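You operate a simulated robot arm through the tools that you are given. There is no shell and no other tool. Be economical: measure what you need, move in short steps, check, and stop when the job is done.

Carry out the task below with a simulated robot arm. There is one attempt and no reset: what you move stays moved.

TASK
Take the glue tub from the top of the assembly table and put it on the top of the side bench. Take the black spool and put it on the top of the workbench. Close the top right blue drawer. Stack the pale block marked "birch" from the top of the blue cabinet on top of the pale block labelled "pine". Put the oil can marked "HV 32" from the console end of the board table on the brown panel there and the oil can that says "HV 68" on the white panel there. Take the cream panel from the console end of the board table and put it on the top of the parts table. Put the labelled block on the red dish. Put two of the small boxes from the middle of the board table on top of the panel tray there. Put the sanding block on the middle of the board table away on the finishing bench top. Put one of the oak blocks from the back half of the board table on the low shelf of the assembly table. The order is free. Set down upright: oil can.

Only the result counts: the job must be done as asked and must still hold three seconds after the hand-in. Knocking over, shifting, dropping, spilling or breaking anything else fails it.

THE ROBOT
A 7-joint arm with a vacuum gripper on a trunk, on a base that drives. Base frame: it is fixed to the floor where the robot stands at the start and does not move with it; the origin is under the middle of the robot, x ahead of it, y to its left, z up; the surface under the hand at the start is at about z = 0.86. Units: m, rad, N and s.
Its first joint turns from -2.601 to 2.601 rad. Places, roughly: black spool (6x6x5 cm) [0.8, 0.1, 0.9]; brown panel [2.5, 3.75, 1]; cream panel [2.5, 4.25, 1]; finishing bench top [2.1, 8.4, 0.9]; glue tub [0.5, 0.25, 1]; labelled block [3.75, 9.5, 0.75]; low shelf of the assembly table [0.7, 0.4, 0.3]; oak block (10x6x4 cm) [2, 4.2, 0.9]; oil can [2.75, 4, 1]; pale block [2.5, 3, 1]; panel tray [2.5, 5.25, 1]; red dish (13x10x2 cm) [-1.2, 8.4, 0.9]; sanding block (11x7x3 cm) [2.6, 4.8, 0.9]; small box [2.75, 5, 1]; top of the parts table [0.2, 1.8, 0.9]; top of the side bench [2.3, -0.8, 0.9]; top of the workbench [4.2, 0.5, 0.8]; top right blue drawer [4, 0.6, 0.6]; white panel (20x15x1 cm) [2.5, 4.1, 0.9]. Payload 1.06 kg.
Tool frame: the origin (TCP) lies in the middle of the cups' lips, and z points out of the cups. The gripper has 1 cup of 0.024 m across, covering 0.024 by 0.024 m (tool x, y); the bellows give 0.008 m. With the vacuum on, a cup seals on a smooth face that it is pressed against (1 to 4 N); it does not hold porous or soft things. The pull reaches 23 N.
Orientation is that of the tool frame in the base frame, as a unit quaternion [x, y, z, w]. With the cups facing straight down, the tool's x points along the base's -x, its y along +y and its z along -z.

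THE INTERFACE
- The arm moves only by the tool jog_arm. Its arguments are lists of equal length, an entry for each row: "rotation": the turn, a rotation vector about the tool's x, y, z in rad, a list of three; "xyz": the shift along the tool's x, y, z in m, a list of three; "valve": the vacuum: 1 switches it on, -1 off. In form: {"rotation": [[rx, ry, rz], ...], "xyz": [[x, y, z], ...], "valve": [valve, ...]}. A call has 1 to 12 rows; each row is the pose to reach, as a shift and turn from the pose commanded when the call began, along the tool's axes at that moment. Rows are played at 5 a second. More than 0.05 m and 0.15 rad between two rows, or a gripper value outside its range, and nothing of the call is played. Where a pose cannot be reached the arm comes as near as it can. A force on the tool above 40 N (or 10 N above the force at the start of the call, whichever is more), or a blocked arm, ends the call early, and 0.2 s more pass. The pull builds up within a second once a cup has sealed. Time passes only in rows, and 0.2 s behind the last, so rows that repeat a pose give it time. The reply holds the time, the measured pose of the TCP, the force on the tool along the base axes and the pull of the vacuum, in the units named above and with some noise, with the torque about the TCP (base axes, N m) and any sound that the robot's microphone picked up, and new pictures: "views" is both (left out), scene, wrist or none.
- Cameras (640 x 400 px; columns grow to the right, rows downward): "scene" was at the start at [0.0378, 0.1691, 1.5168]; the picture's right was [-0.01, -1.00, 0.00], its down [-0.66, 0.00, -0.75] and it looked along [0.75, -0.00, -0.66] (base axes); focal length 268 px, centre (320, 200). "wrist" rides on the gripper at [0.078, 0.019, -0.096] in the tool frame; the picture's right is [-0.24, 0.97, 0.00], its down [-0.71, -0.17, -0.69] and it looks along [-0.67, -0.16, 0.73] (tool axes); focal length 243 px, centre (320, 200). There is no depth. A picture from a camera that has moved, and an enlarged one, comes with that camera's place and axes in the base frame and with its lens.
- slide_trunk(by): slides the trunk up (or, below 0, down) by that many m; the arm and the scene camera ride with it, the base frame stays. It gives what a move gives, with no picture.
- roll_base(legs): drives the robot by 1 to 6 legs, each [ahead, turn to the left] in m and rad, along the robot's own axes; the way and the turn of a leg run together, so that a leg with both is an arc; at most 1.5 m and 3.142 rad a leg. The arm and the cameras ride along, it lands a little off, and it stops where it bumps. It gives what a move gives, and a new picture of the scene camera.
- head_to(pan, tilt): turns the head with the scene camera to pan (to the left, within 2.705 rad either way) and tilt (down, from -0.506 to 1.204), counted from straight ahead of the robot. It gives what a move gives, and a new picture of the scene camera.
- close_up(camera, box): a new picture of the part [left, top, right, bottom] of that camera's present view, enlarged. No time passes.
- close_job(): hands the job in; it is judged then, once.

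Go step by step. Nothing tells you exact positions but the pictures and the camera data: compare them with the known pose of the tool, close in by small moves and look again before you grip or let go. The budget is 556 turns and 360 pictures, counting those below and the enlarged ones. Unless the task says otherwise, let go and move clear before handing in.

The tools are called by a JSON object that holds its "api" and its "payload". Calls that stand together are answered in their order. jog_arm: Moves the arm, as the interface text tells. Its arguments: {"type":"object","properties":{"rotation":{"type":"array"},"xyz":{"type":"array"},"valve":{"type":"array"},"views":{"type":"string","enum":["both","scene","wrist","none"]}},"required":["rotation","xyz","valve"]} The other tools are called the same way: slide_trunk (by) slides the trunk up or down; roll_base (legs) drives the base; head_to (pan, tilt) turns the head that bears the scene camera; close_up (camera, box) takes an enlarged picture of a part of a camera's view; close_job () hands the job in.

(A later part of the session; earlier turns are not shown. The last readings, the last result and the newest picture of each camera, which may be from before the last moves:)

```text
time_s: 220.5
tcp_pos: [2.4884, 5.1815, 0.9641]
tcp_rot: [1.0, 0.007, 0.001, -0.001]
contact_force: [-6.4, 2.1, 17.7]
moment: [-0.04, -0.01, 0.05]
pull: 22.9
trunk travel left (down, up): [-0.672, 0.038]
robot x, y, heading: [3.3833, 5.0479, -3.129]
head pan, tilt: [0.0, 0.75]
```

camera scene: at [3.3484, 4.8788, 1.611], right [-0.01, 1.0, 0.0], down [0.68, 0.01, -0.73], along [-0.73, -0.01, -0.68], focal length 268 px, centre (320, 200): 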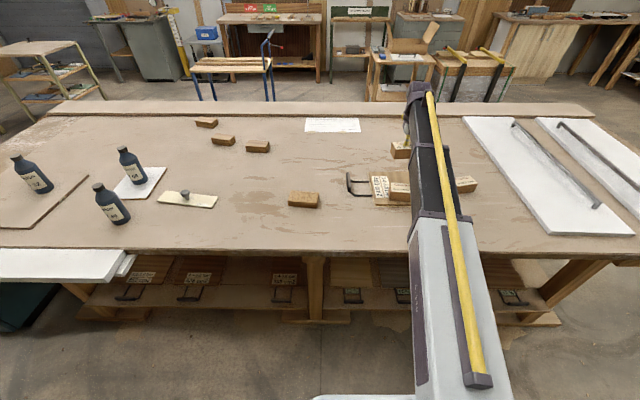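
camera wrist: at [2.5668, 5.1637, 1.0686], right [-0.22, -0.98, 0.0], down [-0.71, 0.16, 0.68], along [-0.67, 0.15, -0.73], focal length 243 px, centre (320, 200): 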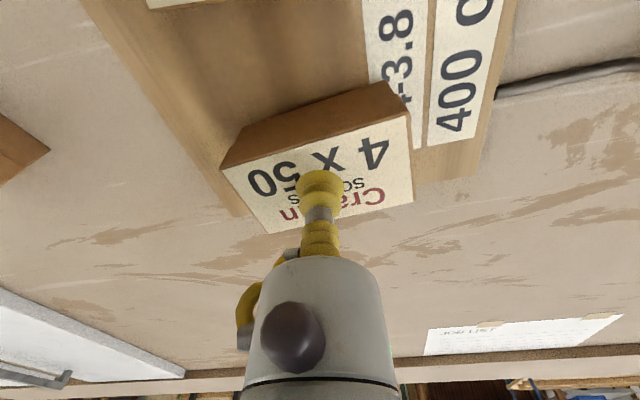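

{"api": "jog_arm", "payload": {"rotation": [[0, 0, 0], [0, 0, 0], [0, 0, 0], [0, 0, 0], [0, 0, 0], [0, 0, 0], [0, 0, 0], [0, 0, 0], [0, 0, 0], [0, 0, 0]], "xyz": [[0, 0, -0.003], [0, 0, -0.003], [0, 0, -0.003], [0, 0, -0.003], [0, 0, -0.006], [0, 0, -0.012], [0, 0, -0.05], [0, 0, -0.1], [0, 0, -0.14], [0.01, 0.04, -0.15]], "valve": [1, -1, -1, -1, -1, -1, -1, -1, -1, -1], "views": "none"}}

{"api": "jog_arm", "payload": {"rotation": [[0, 0, 0], [0, 0, 0], [0, 0, 0], [0, 0, 0], [0, 0, 0], [0, 0, 0], [0, 0, 0], [0, 0, 0]], "xyz": [[0.014, 0.042, 0], [0.028, 0.084, 0], [0.042, 0.126, 0], [0.056, 0.168, 0], [0.07, 0.21, 0], [0.084, 0.252, 0], [0.1, 0.294, 0], [0.114, 0.339, 0.02]], "valve": [-1, -1, -1, -1, -1, -1, -1, -1]}}

{"api": "close_up", "payload": {"camera": "scene", "box": [340, 120, 480, 240]}}

{"api": "close_up", "payload": {"camera": "wrist", "box": [220, 30, 420, 160]}}

```text
time_s: 222.7
tcp_pos: [2.5007, 5.1409, 1.1116]
tcp_rot: [1.0, 0.007, 0.002, 0.0]
contact_force: [-0.1, -0.3, 0.4]
moment: [0.01, 0.02, -0.01]
pull: 0.1
trunk travel left (down, up): [-0.672, 0.038]
robot x, y, heading: [3.3874, 5.0487, -3.124]
head pan, tilt: [0.0, 0.75]
```

```text
refused: row 8 steps farther than a row can; nothing moved
```

```text
3.33 times, centred on (410, 180) of scene
camera zoom: at [3.3492, 4.8788, 1.611], right [-0.01, 1.0, 0.0], down [0.68, 0.01, -0.73], along [-0.73, -0.01, -0.68], focal length 892 px, centre (20, 267)
```

zoom: 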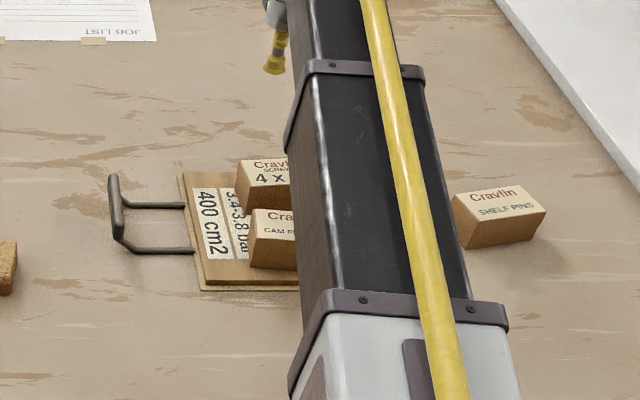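

```text
3.08 times, centred on (320, 95) of wrist
camera zoom: at [2.5788, 5.1231, 1.2079], right [-0.22, -0.98, 0.0], down [-0.71, 0.16, 0.68], along [-0.67, 0.15, -0.73], focal length 746 px, centre (320, 523)
```

zoom: 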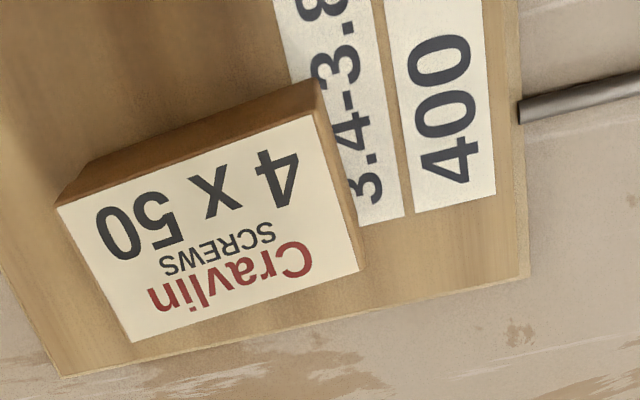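

Both boxes sit on the tray. Over to the sanding block near (2.62, 4.805).

{"api": "jog_arm", "payload": {"rotation": [[0, 0, 0], [0, 0, 0], [0, 0, 0], [0, 0, 0], [0, 0, 0], [0, 0, 0], [0, 0, 0], [0, 0, 0], [0, 0, 0]], "xyz": [[0.013, 0.04, 0], [0.026, 0.08, 0], [0.039, 0.12, 0], [0.052, 0.16, 0], [0.065, 0.2, 0], [0.078, 0.24, 0], [0.091, 0.28, 0], [0.105, 0.32, 0.0], [0.112, 0.337, 0.04]], "valve": [-1, -1, -1, -1, -1, -1, -1, -1, -1]}}

{"api": "close_up", "payload": {"camera": "wrist", "box": [220, 30, 420, 160]}}

```text
time_s: 224.7
tcp_pos: [2.6154, 4.8022, 1.0703]
tcp_rot: [1.0, 0.007, 0.002, 0.001]
contact_force: [-0.5, -0.8, 0.3]
moment: [0.0, 0.04, -0.04]
pull: 0.1
trunk travel left (down, up): [-0.672, 0.038]
robot x, y, heading: [3.3885, 5.0531, -3.131]
head pan, tilt: [0.0, 0.75]
camera scene: at [3.349, 4.8785, 1.611], right [-0.01, 1.0, 0.0], down [0.68, 0.01, -0.73], along [-0.73, -0.01, -0.68], focal length 268 px, centre (320, 200)
camera wrist: at [2.6932, 4.784, 1.1671], right [-0.22, -0.97, 0.0], down [-0.71, 0.16, 0.68], along [-0.67, 0.15, -0.73], focal length 243 px, centre (320, 200)
```

scene: 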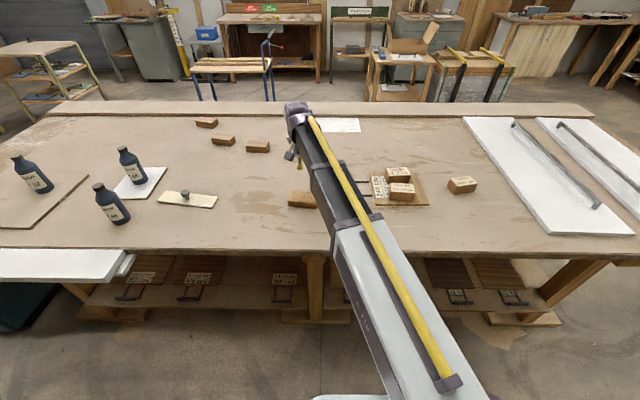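
wrist: 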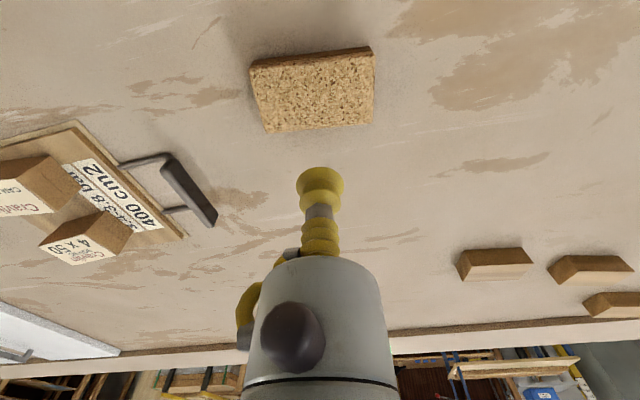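

```text
3.08 times, centred on (320, 95) of wrist
camera zoom: at [2.6932, 4.784, 1.1671], right [-0.22, -0.97, 0.0], down [-0.71, 0.16, 0.68], along [-0.67, 0.15, -0.73], focal length 746 px, centre (320, 523)
```

zoom: 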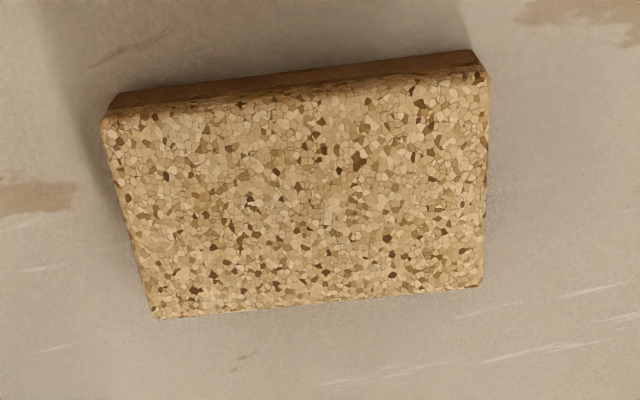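

The top is cork, probably porous. I'll test whether it seals at all.

{"api": "jog_arm", "payload": {"rotation": [[0, 0, 0], [0, 0, 0], [0, 0, 0], [0, 0, 0], [0, 0, 0], [0, 0, 0], [0, 0, 0], [0, 0, 0]], "xyz": [[0, 0, 0.05], [0, 0, 0.1], [0, 0, 0.12], [0, 0, 0.127], [0, 0, 0.133], [0, 0, 0.136], [0, 0, 0.136], [0, 0, 0.136]], "valve": [-1, -1, 1, 1, 1, 1, 1, 1], "views": "none"}}

```text
time_s: 226.5
tcp_pos: [2.6164, 4.807, 0.9357]
tcp_rot: [1.0, 0.007, 0.0, 0.0]
contact_force: [-6.6, 0.3, 16.5]
moment: [0.01, 0.01, 0.02]
pull: 22.4
trunk travel left (down, up): [-0.672, 0.038]
robot x, y, heading: [3.3881, 5.0504, -3.132]
head pan, tilt: [0.0, 0.75]
```

It seals. Lift and look north toward the finishing bench.

{"api": "jog_arm", "payload": {"rotation": [[0, 0, 0], [0, 0, 0], [0, 0, 0], [0, 0, 0], [0, 0, 0], [0, 0, 0], [0, 0, 0], [0, 0, 0], [0, 0, 0]], "xyz": [[0, 0, -0.02], [0, 0, -0.06], [0, 0, -0.11], [0, 0, -0.16], [0, 0, -0.2], [0, 0, -0.25], [0, -0.05, -0.27], [0, -0.1, -0.27], [0, -0.15, -0.27]], "valve": [1, 1, 1, 1, 1, 1, 1, 1, 1], "views": "wrist"}}

{"api": "head_to", "payload": {"pan": -1.7, "tilt": 0.35}}

{"api": "head_to", "payload": {"pan": -1.0, "tilt": 0.35}}

```text
refused: row 7 steps farther than a row can; nothing moved
```

```text
time_s: 228.2
tcp_pos: [2.6173, 4.8061, 0.9349]
tcp_rot: [1.0, 0.008, 0.002, 0.0]
contact_force: [0.7, 1.0, 1.4]
moment: [0.0, -0.01, -0.04]
pull: 22.9
trunk travel left (down, up): [-0.672, 0.038]
robot x, y, heading: [3.3853, 5.0517, -3.124]
head pan, tilt: [-1.7, 0.351]
camera scene: at [3.4429, 4.9725, 1.6466], right [0.99, -0.11, 0.0], down [-0.04, -0.34, -0.94], along [0.11, 0.93, -0.34], focal length 268 px, centre (320, 200)
```

scene: 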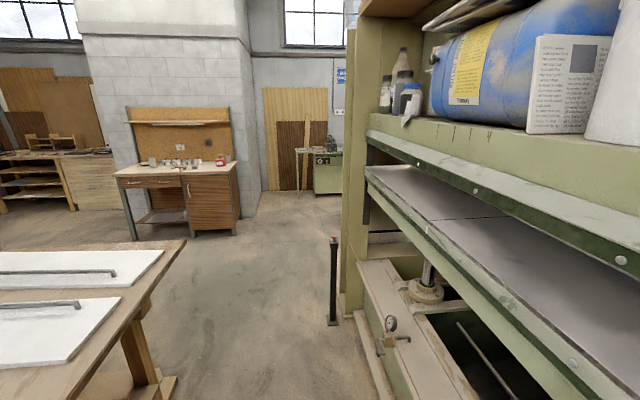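

```text
time_s: 229.3
tcp_pos: [2.6169, 4.8059, 0.935]
tcp_rot: [1.0, 0.007, 0.0, 0.0]
contact_force: [-0.2, -1.2, 1.9]
moment: [-0.02, -0.01, 0.01]
pull: 23.0
trunk travel left (down, up): [-0.672, 0.038]
robot x, y, heading: [3.3889, 5.0483, -3.129]
head pan, tilt: [-1.0, 0.351]
camera scene: at [3.3809, 4.9576, 1.6467], right [0.83, 0.55, 0.0], down [0.19, -0.29, -0.94], along [-0.52, 0.78, -0.34], focal length 268 px, centre (320, 200)
```

scene: 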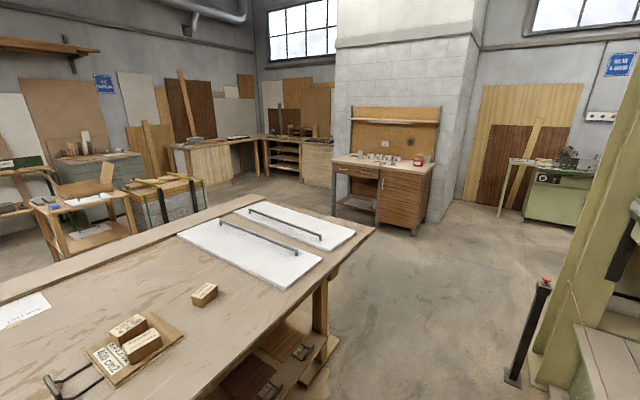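

{"api": "jog_arm", "payload": {"rotation": [[0, 0, 0], [0, 0, 0], [0, 0, 0], [0, 0, 0], [0, 0, 0], [0, 0, 0], [0, 0, 0], [0, 0, 0], [0, 0, 0]], "xyz": [[0, 0, -0.02], [0, 0, -0.06], [0, 0, -0.1], [0, 0, -0.14], [0, 0, -0.18], [0, 0, -0.22], [0, -0.03, -0.25], [0.01, -0.06, -0.28], [0.02, -0.1, -0.29]], "valve": [1, 1, 1, 1, 1, 1, 1, 1, 1], "views": "wrist"}}

```text
time_s: 231.3
tcp_pos: [2.6358, 4.908, 1.2268]
tcp_rot: [1.0, 0.007, 0.002, 0.0]
contact_force: [0.1, -0.3, -0.1]
moment: [0.02, 0.01, -0.03]
pull: 22.7
trunk travel left (down, up): [-0.672, 0.038]
robot x, y, heading: [3.3832, 5.0495, -3.129]
head pan, tilt: [-1.0, 0.351]
camera wrist: at [2.7143, 4.8912, 1.3232], right [-0.22, -0.98, 0.0], down [-0.71, 0.16, 0.68], along [-0.67, 0.15, -0.73], focal length 243 px, centre (320, 200)
```

wrist: 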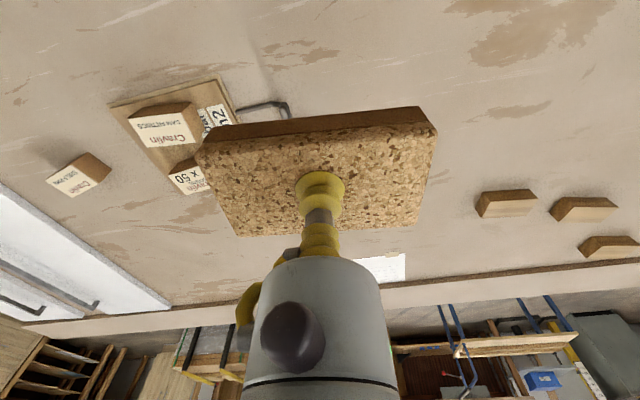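

Held firmly. Drive north to the finishing bench.

{"api": "roll_base", "payload": {"legs": [[0, -1.52], [1.5, 0], [0.45, 0], [0, 1.1], [1.0, 0], [0, -1.15]]}}

{"api": "head_to", "payload": {"pan": 0.0, "tilt": 0.6}}

```text
time_s: 255.1
tcp_pos: [2.3526, 8.1563, 1.2257]
tcp_rot: [-0.687, 0.727, -0.001, -0.001]
contact_force: [0.1, -0.4, -0.1]
moment: [-0.01, 0.02, 0.0]
pull: 23.0
trunk travel left (down, up): [-0.672, 0.038]
robot x, y, heading: [2.4459, 7.3971, 1.512]
head pan, tilt: [-1.0, 0.351]
camera scene: at [2.3482, 7.4076, 1.6467], right [0.49, -0.87, 0.0], down [-0.3, -0.17, -0.94], along [0.82, 0.46, -0.34], focal length 268 px, centre (320, 200)
```

scene: 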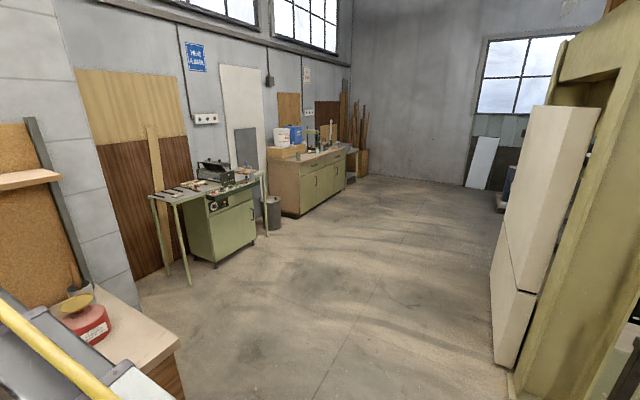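

```text
time_s: 256.4
tcp_pos: [2.3506, 8.1574, 1.2262]
tcp_rot: [-0.687, 0.727, -0.001, -0.001]
contact_force: [0.6, -0.1, 0.0]
moment: [-0.02, -0.03, 0.0]
pull: 22.4
trunk travel left (down, up): [-0.672, 0.038]
robot x, y, heading: [2.4411, 7.3989, 1.511]
head pan, tilt: [0.0, 0.6]
camera scene: at [2.2721, 7.4501, 1.6239], right [1.0, -0.06, 0.0], down [-0.03, -0.56, -0.83], along [0.05, 0.82, -0.56], focal length 268 px, centre (320, 200)
```

scene: 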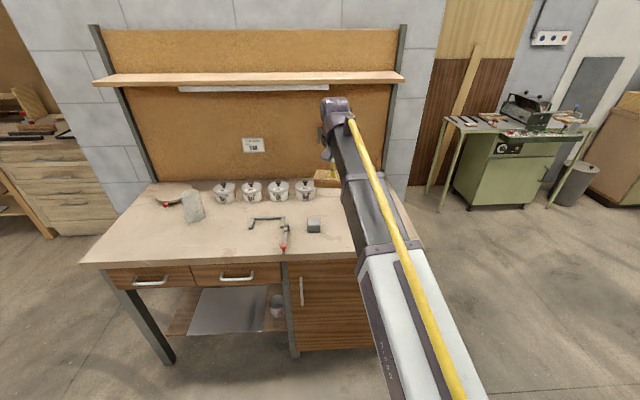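

{"api": "jog_arm", "payload": {"rotation": [[0, 0, 0]], "xyz": [[0, 0, 0]], "valve": [1], "views": "wrist"}}

{"api": "close_up", "payload": {"camera": "scene", "box": [80, 160, 340, 280]}}

```text
time_s: 256.8
tcp_pos: [2.3524, 8.157, 1.2278]
tcp_rot: [-0.688, 0.726, -0.001, 0.0]
contact_force: [0.1, 0.5, -0.5]
moment: [-0.02, -0.01, 0.01]
pull: 23.0
trunk travel left (down, up): [-0.672, 0.038]
robot x, y, heading: [2.4409, 7.4035, 1.514]
head pan, tilt: [0.0, 0.6]
camera wrist: at [2.3292, 8.0794, 1.323], right [-0.96, 0.29, 0.0], down [0.21, 0.7, 0.68], along [0.2, 0.65, -0.73], focal length 243 px, centre (320, 200)
```

wrist: 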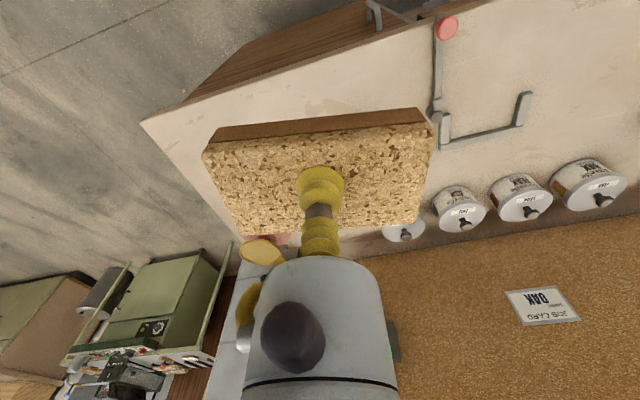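

```text
2.46 times, centred on (210, 220) of scene
camera zoom: at [2.272, 7.4501, 1.6239], right [1.0, -0.06, 0.0], down [-0.03, -0.56, -0.83], along [0.05, 0.82, -0.56], focal length 659 px, centre (591, 151)
```

zoom: 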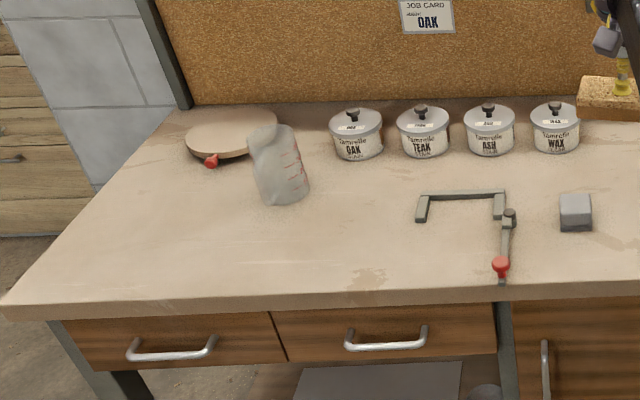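

{"api": "jog_arm", "payload": {"rotation": [[0, 0, 0], [0, 0, 0], [0, 0, 0], [0, 0, 0], [0, 0, 0], [0, 0, 0]], "xyz": [[-0.025, -0.035, 0], [-0.05, -0.07, 0], [-0.075, -0.105, 0], [-0.1, -0.14, 0], [-0.125, -0.165, 0], [-0.133, -0.1705, 0.03]], "valve": [1, 1, 1, 1, 1, 1]}}

```text
time_s: 258.2
tcp_pos: [2.5294, 8.2822, 1.1961]
tcp_rot: [-0.687, 0.727, 0.0, -0.001]
contact_force: [-0.1, 1.0, -0.4]
moment: [-0.02, 0.01, 0.01]
pull: 22.5
trunk travel left (down, up): [-0.672, 0.038]
robot x, y, heading: [2.4404, 7.3953, 1.511]
head pan, tilt: [0.0, 0.6]
camera scene: at [2.2721, 7.4502, 1.6239], right [1.0, -0.06, 0.0], down [-0.03, -0.56, -0.83], along [0.05, 0.82, -0.56], focal length 268 px, centre (320, 200)
camera wrist: at [2.5069, 8.2045, 1.2924], right [-0.96, 0.29, 0.0], down [0.21, 0.7, 0.68], along [0.2, 0.65, -0.73], focal length 243 px, centre (320, 200)
```

scene: 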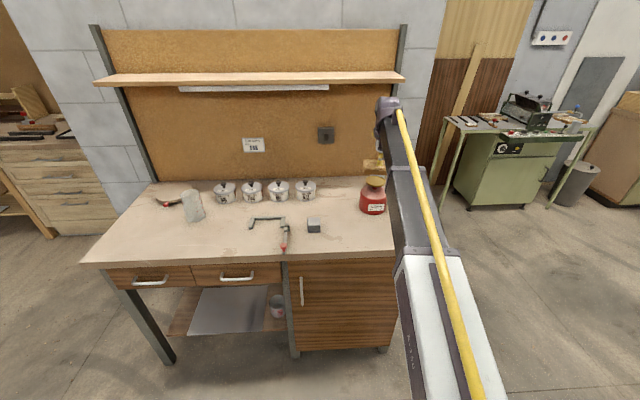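
wrist: 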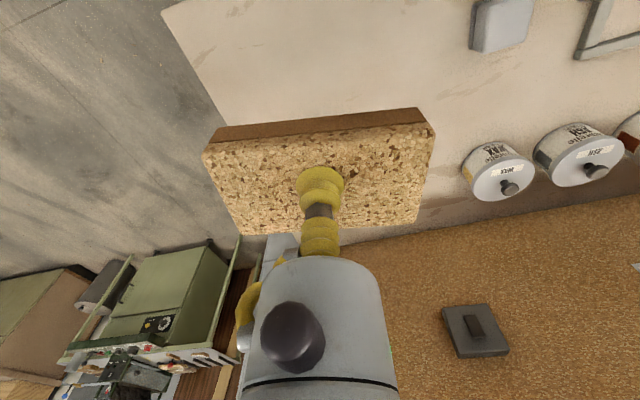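

{"api": "jog_arm", "payload": {"rotation": [[0, 0, 0], [0, 0, 0], [0, 0, 0], [0, 0, 0], [0, 0, 0], [0, 0, 0], [0, 0, 0], [0, 0, 0]], "xyz": [[0.015, 0.04, 0], [0.0345, 0.077, 0], [0.0345, 0.077, 0.04], [0.0345, 0.077, 0.08], [0.0345, 0.077, 0.12], [0.0345, 0.077, 0.16], [0.0345, 0.077, 0.2], [0.0345, 0.077, 0.22]], "valve": [1, 1, 1, 1, 1, 1, 1, 1]}}

{"api": "close_up", "payload": {"camera": "scene", "box": [260, 160, 420, 280]}}

```text
time_s: 260.0
tcp_pos: [2.4506, 8.2481, 0.976]
tcp_rot: [-0.687, 0.726, -0.001, -0.002]
contact_force: [-0.2, 0.4, -0.5]
moment: [-0.02, -0.04, 0.0]
pull: 23.6
trunk travel left (down, up): [-0.672, 0.038]
robot x, y, heading: [2.4412, 7.398, 1.517]
head pan, tilt: [0.0, 0.6]
camera scene: at [2.272, 7.4502, 1.6239], right [1.0, -0.06, 0.0], down [-0.03, -0.56, -0.83], along [0.05, 0.82, -0.57], focal length 268 px, centre (320, 200)
camera wrist: at [2.427, 8.1716, 1.0728], right [-0.96, 0.29, 0.0], down [0.21, 0.7, 0.68], along [0.2, 0.65, -0.73], focal length 243 px, centre (320, 200)
```

scene: 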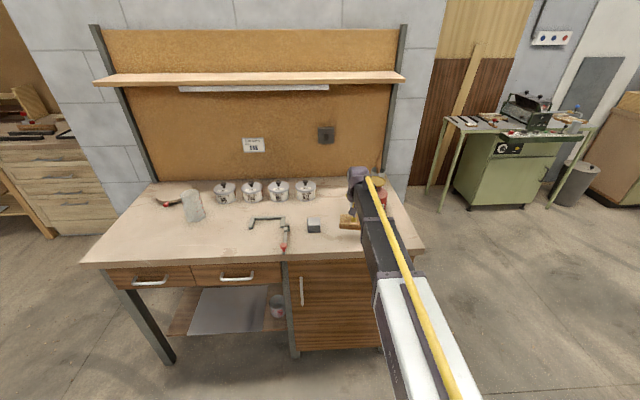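
wrist: 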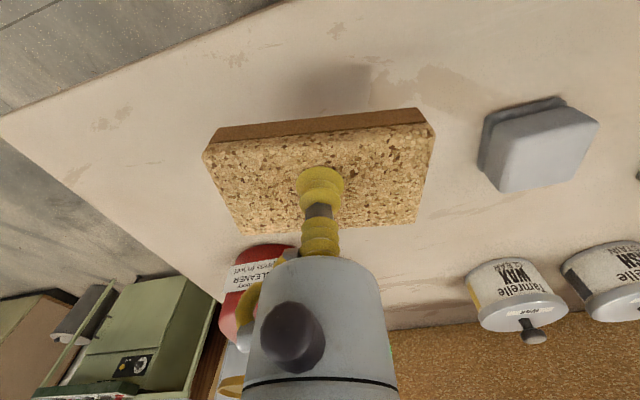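

```text
3.33 times, centred on (340, 220) of scene
camera zoom: at [2.272, 7.4502, 1.6239], right [1.0, -0.06, 0.0], down [-0.03, -0.56, -0.83], along [0.05, 0.82, -0.57], focal length 892 px, centre (253, 133)
```

zoom: 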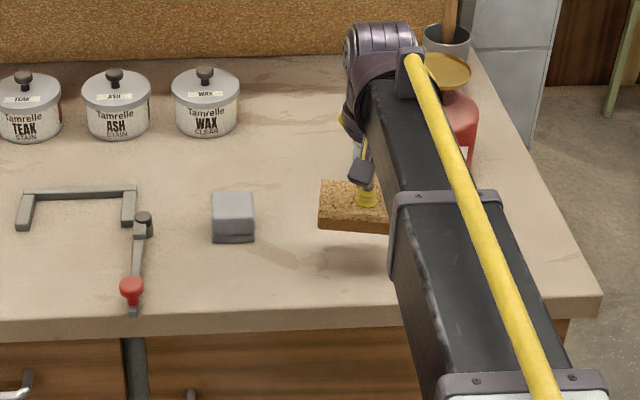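

{"api": "jog_arm", "payload": {"rotation": [[0, 0, 0], [0, 0, 0], [0, 0, 0], [0, 0, 0], [0, 0, 0], [0, 0, 0]], "xyz": [[0, 0, 0.02], [0, 0, 0.04], [0, 0, 0.047], [0, 0, 0.053], [0, 0, 0.058], [0, 0, 0.058]], "valve": [1, 1, 1, 1, 1, 1], "views": "none"}}

```text
time_s: 261.4
tcp_pos: [2.4526, 8.2495, 0.9185]
tcp_rot: [-0.687, 0.727, -0.002, -0.002]
contact_force: [-0.1, 0.8, 0.5]
moment: [0.02, 0.01, -0.01]
pull: 22.9
trunk travel left (down, up): [-0.672, 0.038]
robot x, y, heading: [2.4393, 7.4003, 1.516]
head pan, tilt: [0.0, 0.6]
```

{"api": "jog_arm", "payload": {"rotation": [[0, 0, 0], [0, 0, 0], [0, 0, 0], [0, 0, 0]], "xyz": [[0, 0, 0.004], [0, 0, 0.008], [0, 0, 0.011], [0, 0, 0.011]], "valve": [1, 1, 1, 1], "views": "none"}}

```text
time_s: 262.4
tcp_pos: [2.4514, 8.2486, 0.91]
tcp_rot: [-0.687, 0.726, 0.0, 0.001]
contact_force: [-1.7, 2.8, 16.6]
moment: [-0.03, -0.03, 0.0]
pull: 22.5
trunk travel left (down, up): [-0.672, 0.038]
robot x, y, heading: [2.4386, 7.3946, 1.513]
head pan, tilt: [0.0, 0.6]
```

{"api": "jog_arm", "payload": {"rotation": [[0, 0, 0], [0, 0, 0], [0, 0, 0], [0, 0, 0], [0, 0, 0], [0, 0, 0], [0, 0, 0], [0, 0, 0], [0, 0, 0], [0, 0, 0], [0, 0, 0]], "xyz": [[0, 0, -0.003], [0, 0, -0.003], [0, 0, -0.003], [0, 0, -0.003], [0, 0, -0.006], [0, 0, -0.012], [0, 0, -0.05], [0, 0, -0.1], [0.03, 0, -0.13], [0.06, 0, -0.16], [0.09, 0, -0.2]], "valve": [1, -1, -1, -1, -1, -1, -1, -1, -1, -1, -1]}}

```text
time_s: 264.8
tcp_pos: [2.448, 8.1622, 1.1026]
tcp_rot: [-0.687, 0.726, -0.001, -0.001]
contact_force: [-0.4, 0.4, -0.3]
moment: [0.02, 0.0, 0.04]
pull: 0.0
trunk travel left (down, up): [-0.672, 0.038]
robot x, y, heading: [2.4396, 7.3998, 1.505]
head pan, tilt: [0.0, 0.6]
camera scene: at [2.272, 7.4499, 1.6238], right [1.0, -0.06, 0.0], down [-0.03, -0.56, -0.83], along [0.05, 0.82, -0.56], focal length 268 px, centre (320, 200)
camera wrist: at [2.4246, 8.0854, 1.2002], right [-0.96, 0.29, 0.0], down [0.21, 0.7, 0.68], along [0.2, 0.65, -0.73], focal length 243 px, centre (320, 200)
```

scene: 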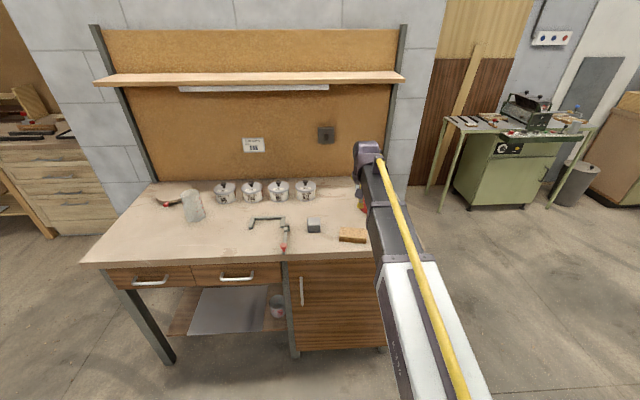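
wrist: 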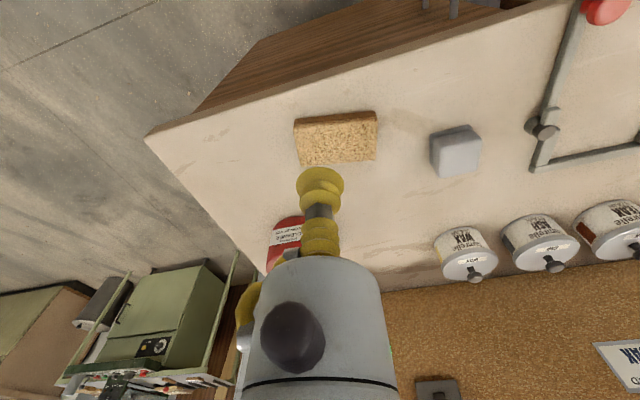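

Sanding block placed. Now find the labelled block on the green bench.

{"api": "close_up", "payload": {"camera": "scene", "box": [430, 80, 610, 220]}}

```text
2.86 times, centred on (520, 150) of scene
camera zoom: at [2.272, 7.4499, 1.6238], right [1.0, -0.06, 0.0], down [-0.03, -0.56, -0.83], along [0.05, 0.82, -0.56], focal length 765 px, centre (-251, 343)
```

zoom: 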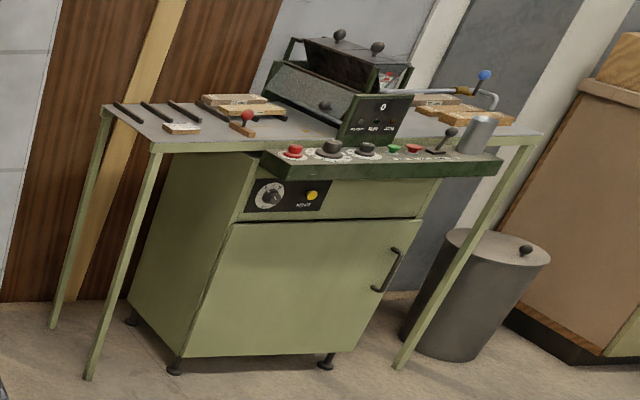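

{"api": "roll_base", "payload": {"legs": [[0, -0.96], [1.35, 0], [0, 1.03]]}}

```text
time_s: 276.9
tcp_pos: [3.5683, 8.872, 1.1042]
tcp_rot: [0.724, -0.69, 0.001, 0.001]
contact_force: [0.2, -0.1, 0.0]
moment: [0.03, 0.05, 0.0]
pull: 0.0
trunk travel left (down, up): [-0.672, 0.038]
robot x, y, heading: [3.6402, 8.1137, 1.62]
head pan, tilt: [0.0, 0.6]
camera scene: at [3.4677, 8.1454, 1.6239], right [1.0, 0.05, 0.0], down [0.03, -0.56, -0.83], along [-0.04, 0.82, -0.56], focal length 268 px, centre (320, 200)
```

scene: 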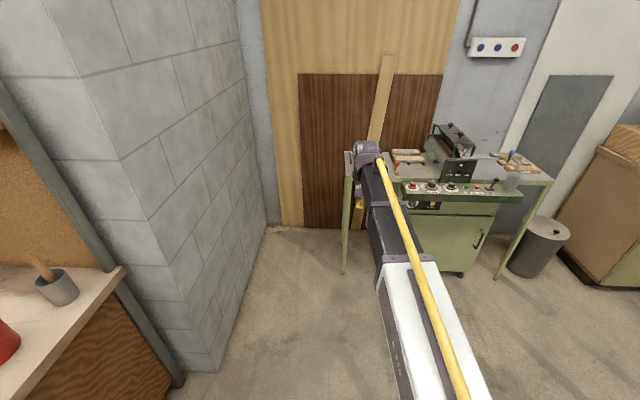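

{"api": "jog_arm", "payload": {"rotation": [[0, 0, 0], [0, 0, 0], [0, 0, 0], [0, 0, 0], [0, 0, 0], [0, 0, 0]], "xyz": [[0.02, 0.04, 0], [0.04, 0.08, 0], [0.06, 0.12, 0], [0.08, 0.16, 0], [0.1, 0.2, 0], [0.12, 0.24, -0.02]], "valve": [-1, -1, -1, -1, -1, -1], "views": "none"}}

{"api": "close_up", "payload": {"camera": "scene", "box": [330, 110, 560, 290]}}

```text
time_s: 278.3
tcp_pos: [3.3366, 8.7388, 1.1204]
tcp_rot: [0.724, -0.69, 0.001, 0.001]
contact_force: [-0.1, -0.1, -0.6]
moment: [0.02, -0.03, -0.02]
pull: 0.1
trunk travel left (down, up): [-0.672, 0.038]
robot x, y, heading: [3.6435, 8.1097, 1.621]
head pan, tilt: [0.0, 0.6]
```

```text
2.22 times, centred on (445, 200) of scene
camera zoom: at [3.4676, 8.1454, 1.6238], right [1.0, 0.05, 0.0], down [0.03, -0.56, -0.83], along [-0.04, 0.82, -0.56], focal length 595 px, centre (42, 200)
```

zoom: 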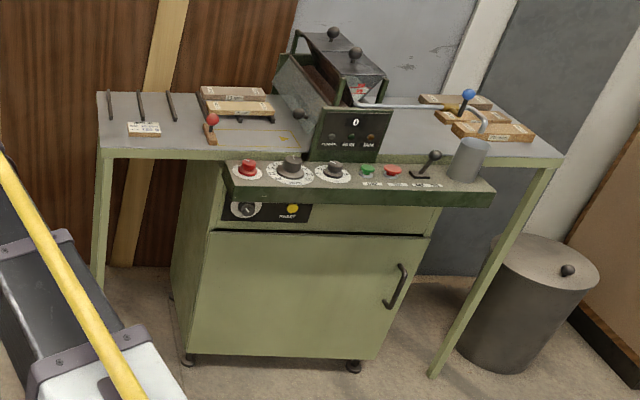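

{"api": "roll_base", "payload": {"legs": [[0.82, -0.05]]}}

{"api": "close_up", "payload": {"camera": "scene", "box": [280, 130, 520, 300]}}

```text
time_s: 282.6
tcp_pos: [3.3732, 9.5606, 1.1219]
tcp_rot: [-0.698, 0.716, -0.001, -0.001]
contact_force: [0.6, 0.1, 0.7]
moment: [0.01, 0.01, -0.02]
pull: 0.0
trunk travel left (down, up): [-0.672, 0.038]
robot x, y, heading: [3.6308, 8.9091, 1.549]
head pan, tilt: [0.0, 0.6]
camera scene: at [3.4625, 8.9577, 1.6239], right [1.0, -0.03, 0.0], down [-0.01, -0.56, -0.83], along [0.02, 0.82, -0.56], focal length 268 px, centre (320, 200)
```

scene: 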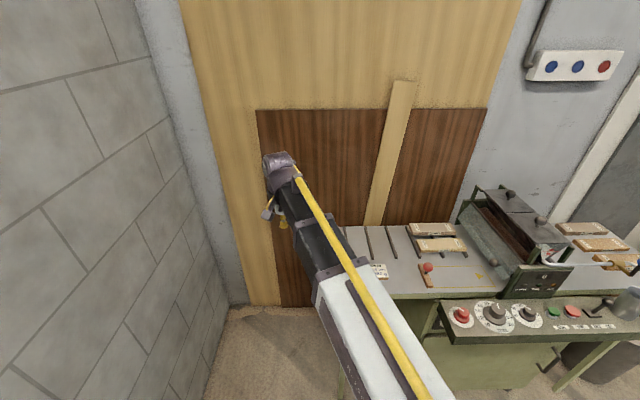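

```text
2.35 times, centred on (400, 215) of scene
camera zoom: at [3.4625, 8.9577, 1.6239], right [1.0, -0.03, 0.0], down [-0.01, -0.56, -0.83], along [0.02, 0.82, -0.56], focal length 630 px, centre (132, 165)
```

zoom: 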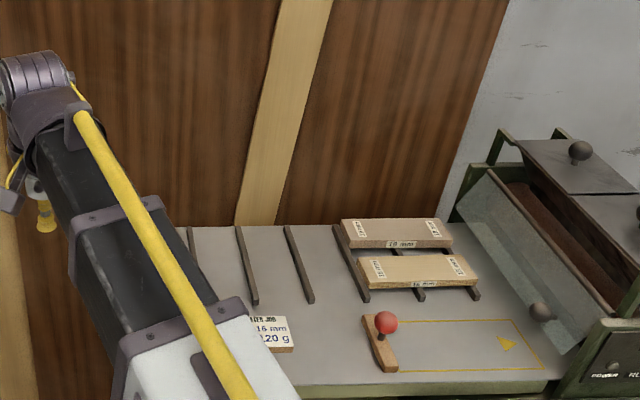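

{"api": "jog_arm", "payload": {"rotation": [[0, 0, 0], [0, 0, 0], [0, 0, 0], [0, 0, 0]], "xyz": [[0.03, 0.03, -0.02], [0.05, 0.06, -0.04], [0.08, 0.09, -0.04], [0.11, 0.12, -0.05]], "valve": [-1, -1, -1, -1], "views": "wrist"}}

{"api": "close_up", "payload": {"camera": "scene", "box": [320, 200, 500, 310]}}

```text
time_s: 283.6
tcp_pos: [3.2527, 9.4546, 1.1706]
tcp_rot: [-0.699, 0.715, -0.002, -0.001]
contact_force: [-0.4, 0.4, -0.2]
moment: [-0.01, 0.01, -0.02]
pull: 0.1
trunk travel left (down, up): [-0.672, 0.038]
robot x, y, heading: [3.6324, 8.9046, 1.545]
head pan, tilt: [0.0, 0.6]
camera wrist: at [3.2322, 9.3767, 1.2679], right [-0.97, 0.26, 0.0], down [0.19, 0.71, 0.68], along [0.18, 0.66, -0.73], focal length 243 px, centre (320, 200)
```

wrist: 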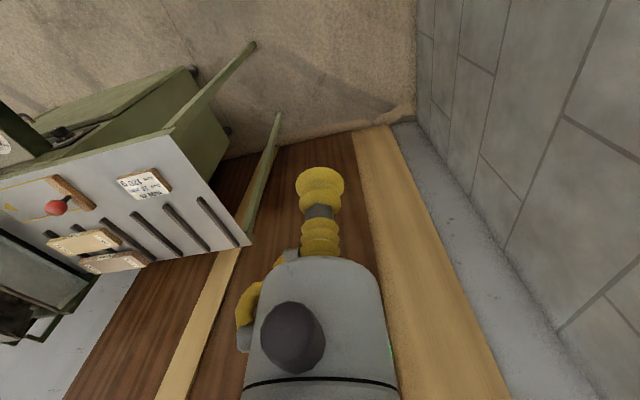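

```text
3.56 times, centred on (410, 255) of scene
camera zoom: at [3.4622, 8.9576, 1.6238], right [1.0, -0.03, 0.0], down [-0.01, -0.56, -0.83], along [0.02, 0.82, -0.56], focal length 952 px, centre (0, 4)
```

zoom: 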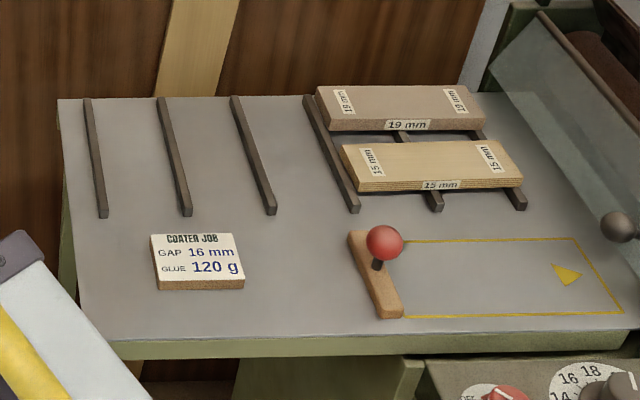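

The "COATER JOB" block matches the given spot, at about (3.677, 9.594, 0.87). Move over it.

{"api": "jog_arm", "payload": {"rotation": [[0, 0, 0], [0, 0, 0], [0, 0, 0], [0, 0, 0], [0, 0, 0], [0, 0, 0], [0, 0, 0], [0, 0, 0], [0, 0, 0], [0, 0, 0], [0, 0, 0], [0, 0, 0]], "xyz": [[-0.016, -0.045, 0], [-0.032, -0.09, 0], [-0.048, -0.135, 0], [-0.064, -0.18, 0], [-0.08, -0.225, 0], [-0.096, -0.27, 0], [-0.112, -0.315, 0], [-0.128, -0.36, 0], [-0.144, -0.405, 0], [-0.149, -0.421, 0.04], [-0.149, -0.421, 0.08], [-0.149, -0.421, 0.12]], "valve": [-1, -1, -1, -1, -1, -1, -1, -1, -1, -1, -1, -1], "views": "wrist"}}

```text
time_s: 286.2
tcp_pos: [3.6741, 9.5914, 1.0483]
tcp_rot: [-0.698, 0.716, -0.001, -0.002]
contact_force: [0.4, -0.5, -0.1]
moment: [-0.01, 0.02, -0.01]
pull: 0.0
trunk travel left (down, up): [-0.672, 0.038]
robot x, y, heading: [3.6334, 8.9068, 1.543]
head pan, tilt: [0.0, 0.6]
camera wrist: at [3.6534, 9.5135, 1.1457], right [-0.97, 0.26, 0.0], down [0.19, 0.71, 0.68], along [0.18, 0.66, -0.73], focal length 243 px, centre (320, 200)
```

wrist: 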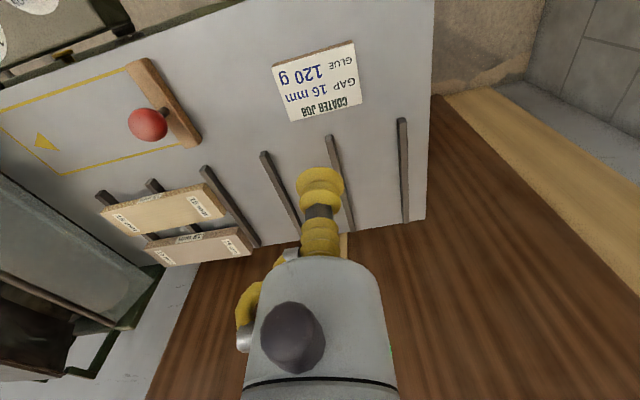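

{"api": "jog_arm", "payload": {"rotation": [[0, 0, 0], [0, 0, 0], [0, 0, 0], [0, 0, 0], [0, 0, 0], [0, 0, 0]], "xyz": [[-0.003, -0.005, 0.05], [-0.003, -0.005, 0.1], [-0.003, -0.005, 0.14], [-0.003, -0.005, 0.16], [-0.003, -0.005, 0.166], [-0.003, -0.005, 0.166]], "valve": [-1, -1, -1, 1, 1, 1], "views": "wrist"}}

```text
refused: row 1 steps farther than a row can; nothing moved
```

{"api": "jog_arm", "payload": {"rotation": [[0, 0, 0], [0, 0, 0], [0, 0, 0], [0, 0, 0], [0, 0, 0], [0, 0, 0]], "xyz": [[-0.003, -0.005, 0.045], [-0.003, -0.005, 0.09], [-0.003, -0.005, 0.135], [-0.003, -0.005, 0.16], [-0.003, -0.005, 0.166], [-0.003, -0.005, 0.166]], "valve": [-1, -1, -1, 1, 1, 1], "views": "wrist"}}

```text
time_s: 287.6
tcp_pos: [3.6802, 9.5942, 0.8821]
tcp_rot: [-0.698, 0.716, -0.001, -0.001]
contact_force: [1.2, -0.2, 0.7]
moment: [0.0, -0.02, 0.01]
pull: 0.1
trunk travel left (down, up): [-0.672, 0.038]
robot x, y, heading: [3.6334, 8.9127, 1.542]
head pan, tilt: [0.0, 0.6]
camera wrist: at [3.6605, 9.5165, 0.9793], right [-0.97, 0.26, 0.0], down [0.19, 0.71, 0.68], along [0.18, 0.66, -0.73], focal length 243 px, centre (320, 200)
```

wrist: 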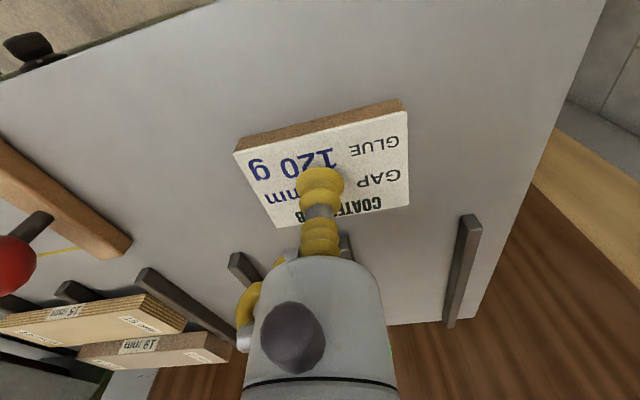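

{"api": "jog_arm", "payload": {"rotation": [[0, 0, 0], [0, 0, 0], [0, 0, 0], [0, 0, 0], [0, 0, 0]], "xyz": [[0, 0, 0.005], [0, 0, 0.009], [0, 0, 0.013], [0, 0, 0.015], [0, 0, 0.015]], "valve": [1, 1, 1, 1, 1], "views": "none"}}

```text
time_s: 288.8
tcp_pos: [3.6808, 9.5929, 0.87]
tcp_rot: [-0.699, 0.716, -0.001, 0.0]
contact_force: [0.0, 5.9, 16.4]
moment: [0.04, -0.04, 0.04]
pull: 22.7
trunk travel left (down, up): [-0.672, 0.038]
robot x, y, heading: [3.6327, 8.913, 1.545]
head pan, tilt: [0.0, 0.6]
```

{"api": "jog_arm", "payload": {"rotation": [[0, 0, 0], [0, 0, 0], [0, 0, 0], [0, 0, 0], [0, 0, 0], [0, 0, 0], [0, 0, 0], [0, 0, 0]], "xyz": [[0, 0, -0.02], [0, 0, -0.06], [0, 0, -0.1], [0, 0, -0.15], [0, 0, -0.2], [0, 0, -0.25], [0, 0, -0.3], [0, 0.03, -0.33]], "valve": [1, 1, 1, 1, 1, 1, 1, 1], "views": "wrist"}}

{"api": "roll_base", "payload": {"legs": [[-1.4, 0], [0, 1.55], [0.9, 0]]}}

{"api": "head_to", "payload": {"pan": -0.3, "tilt": 0.4}}

```text
time_s: 290.6
tcp_pos: [3.6486, 9.5972, 1.1973]
tcp_rot: [-0.699, 0.715, -0.001, -0.001]
contact_force: [0.1, -0.6, -0.2]
moment: [0.02, -0.03, 0.0]
pull: 22.9
trunk travel left (down, up): [-0.672, 0.038]
robot x, y, heading: [3.6332, 8.9108, 1.545]
head pan, tilt: [0.0, 0.6]
camera wrist: at [3.628, 9.5188, 1.2945], right [-0.97, 0.26, 0.0], down [0.19, 0.71, 0.68], along [0.18, 0.66, -0.73], focal length 243 px, centre (320, 200)
```

wrist: 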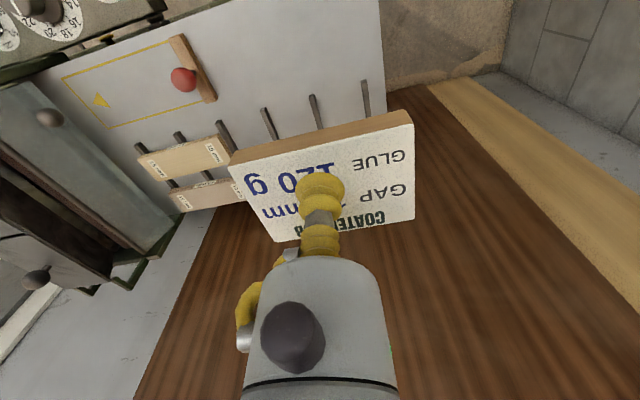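

```text
time_s: 305.1
tcp_pos: [2.0418, 7.7312, 1.1977]
tcp_rot: [0.999, -0.046, 0.002, 0.0]
contact_force: [-0.1, -1.0, 0.0]
moment: [0.02, 0.03, -0.02]
pull: 22.9
trunk travel left (down, up): [-0.672, 0.038]
robot x, y, heading: [2.7228, 7.6675, 3.053]
head pan, tilt: [0.0, 0.6]
camera scene: at [2.6647, 7.5037, 1.6239], right [0.09, 1.0, 0.0], down [0.56, -0.05, -0.83], along [-0.82, 0.08, -0.56], focal length 268 px, centre (320, 200)
```

scene: 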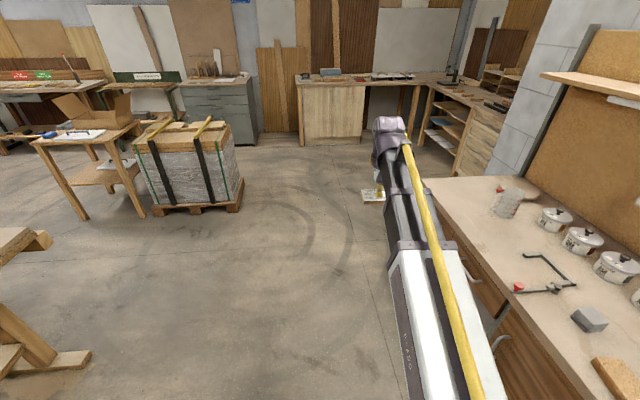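

```text
time_s: 305.9
tcp_pos: [2.0414, 7.7309, 1.1985]
tcp_rot: [0.999, -0.046, 0.001, 0.0]
contact_force: [0.9, -0.8, -0.1]
moment: [0.03, -0.03, -0.02]
pull: 23.3
trunk travel left (down, up): [-0.672, 0.038]
robot x, y, heading: [2.7227, 7.6712, 3.052]
head pan, tilt: [-0.3, 0.4]
camera scene: at [2.6672, 7.5309, 1.6421], right [0.38, 0.92, 0.0], down [0.36, -0.15, -0.92], along [-0.85, 0.35, -0.39], focal length 268 px, centre (320, 200)
```

scene: 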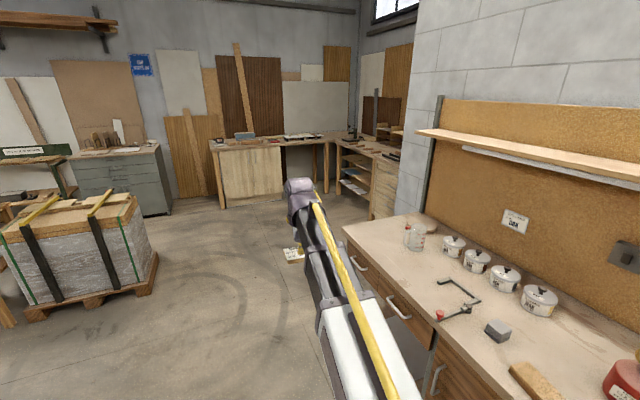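

{"api": "roll_base", "payload": {"legs": [[0, 0.09], [1.5, 0], [0.7, 0]]}}

{"api": "close_up", "payload": {"camera": "scene", "box": [160, 80, 480, 280]}}

```text
time_s: 317.7
tcp_pos: [-0.2419, 7.639, 1.1984]
tcp_rot: [1.0, -0.002, 0.001, 0.0]
contact_force: [0.1, 0.8, 0.2]
moment: [0.02, -0.01, -0.01]
pull: 23.0
trunk travel left (down, up): [-0.672, 0.038]
robot x, y, heading: [0.4437, 7.6352, 3.14]
head pan, tilt: [-0.3, 0.4]
camera scene: at [0.3996, 7.494, 1.6421], right [0.3, 0.95, 0.0], down [0.37, -0.12, -0.92], along [-0.88, 0.28, -0.39], focal length 268 px, centre (320, 200)
```

scene: 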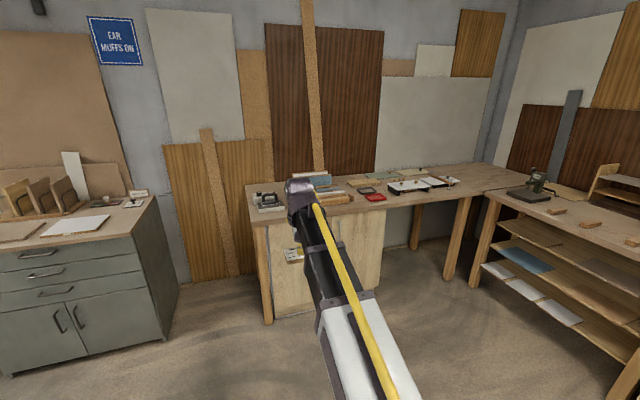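

```text
2.00 times, centred on (320, 180) of scene
camera zoom: at [0.3996, 7.494, 1.6421], right [0.3, 0.95, 0.0], down [0.37, -0.12, -0.92], along [-0.88, 0.28, -0.39], focal length 535 px, centre (320, 240)
```

zoom: 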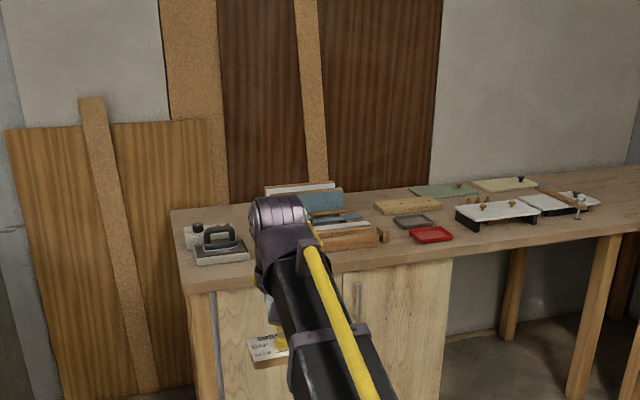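

{"api": "roll_base", "payload": {"legs": [[0, -0.724], [1.1, 0], [0, 0.73]]}}

{"api": "head_to", "payload": {"pan": 0.0, "tilt": 0.7}}

{"api": "jog_arm", "payload": {"rotation": [[0, 0, 0]], "xyz": [[0, 0, 0]], "valve": [1], "views": "wrist"}}

```text
time_s: 327.2
tcp_pos: [-1.075, 8.3153, 1.198]
tcp_rot: [1.0, 0.024, 0.002, 0.0]
contact_force: [0.1, -0.2, -0.8]
moment: [0.0, -0.01, 0.0]
pull: 22.6
trunk travel left (down, up): [-0.672, 0.038]
robot x, y, heading: [-0.3912, 8.3495, -3.097]
head pan, tilt: [-0.3, 0.4]
camera scene: at [-0.4285, 8.2039, 1.6421], right [0.25, 0.97, 0.0], down [0.38, -0.1, -0.92], along [-0.89, 0.23, -0.39], focal length 268 px, centre (320, 200)
```

scene: 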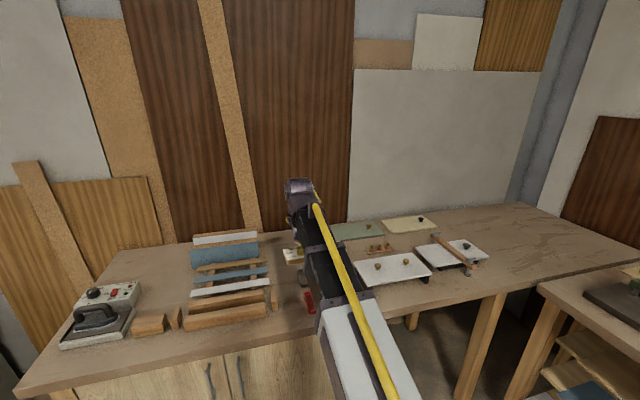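

```text
time_s: 328.0
tcp_pos: [-1.0748, 8.3157, 1.1969]
tcp_rot: [1.0, 0.024, 0.002, 0.001]
contact_force: [-0.1, 0.1, -0.4]
moment: [-0.03, -0.02, 0.0]
pull: 22.9
trunk travel left (down, up): [-0.672, 0.038]
robot x, y, heading: [-0.3934, 8.3497, -3.095]
head pan, tilt: [0.0, 0.7]
camera scene: at [-0.4237, 8.177, 1.6153], right [-0.05, 1.0, 0.0], down [0.64, 0.03, -0.77], along [-0.76, -0.03, -0.64], focal length 268 px, centre (320, 200)
```

scene: 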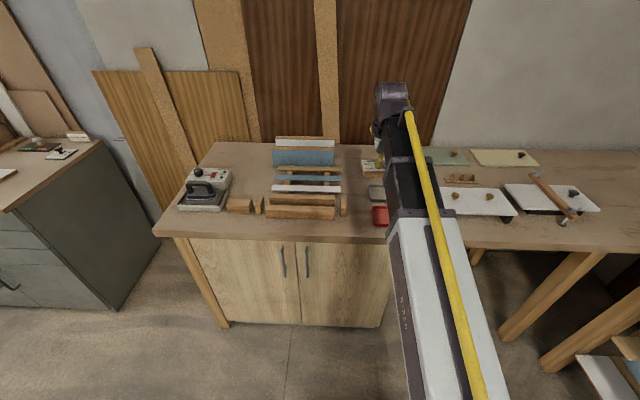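

```text
time_s: 328.4
tcp_pos: [-1.0742, 8.3172, 1.1975]
tcp_rot: [1.0, 0.022, 0.001, 0.0]
contact_force: [-0.4, 0.0, -0.7]
moment: [0.01, -0.01, 0.0]
pull: 23.2
trunk travel left (down, up): [-0.672, 0.038]
robot x, y, heading: [-0.3906, 8.3512, -3.098]
head pan, tilt: [0.0, 0.7]
camera wrist: at [-0.9966, 8.3007, 1.294], right [-0.19, -0.98, 0.0], down [-0.72, 0.14, 0.68], along [-0.67, 0.13, -0.73], focal length 243 px, centre (320, 200)
```

wrist: 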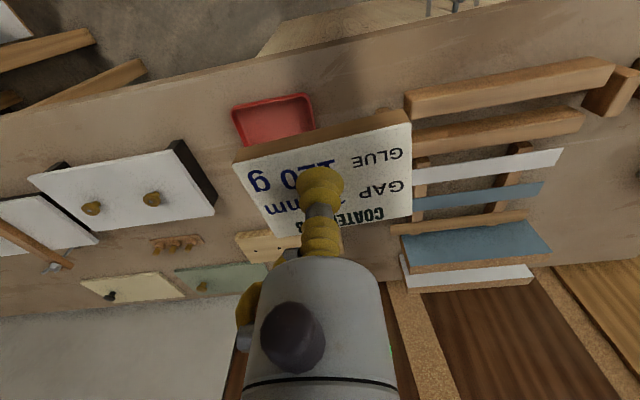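

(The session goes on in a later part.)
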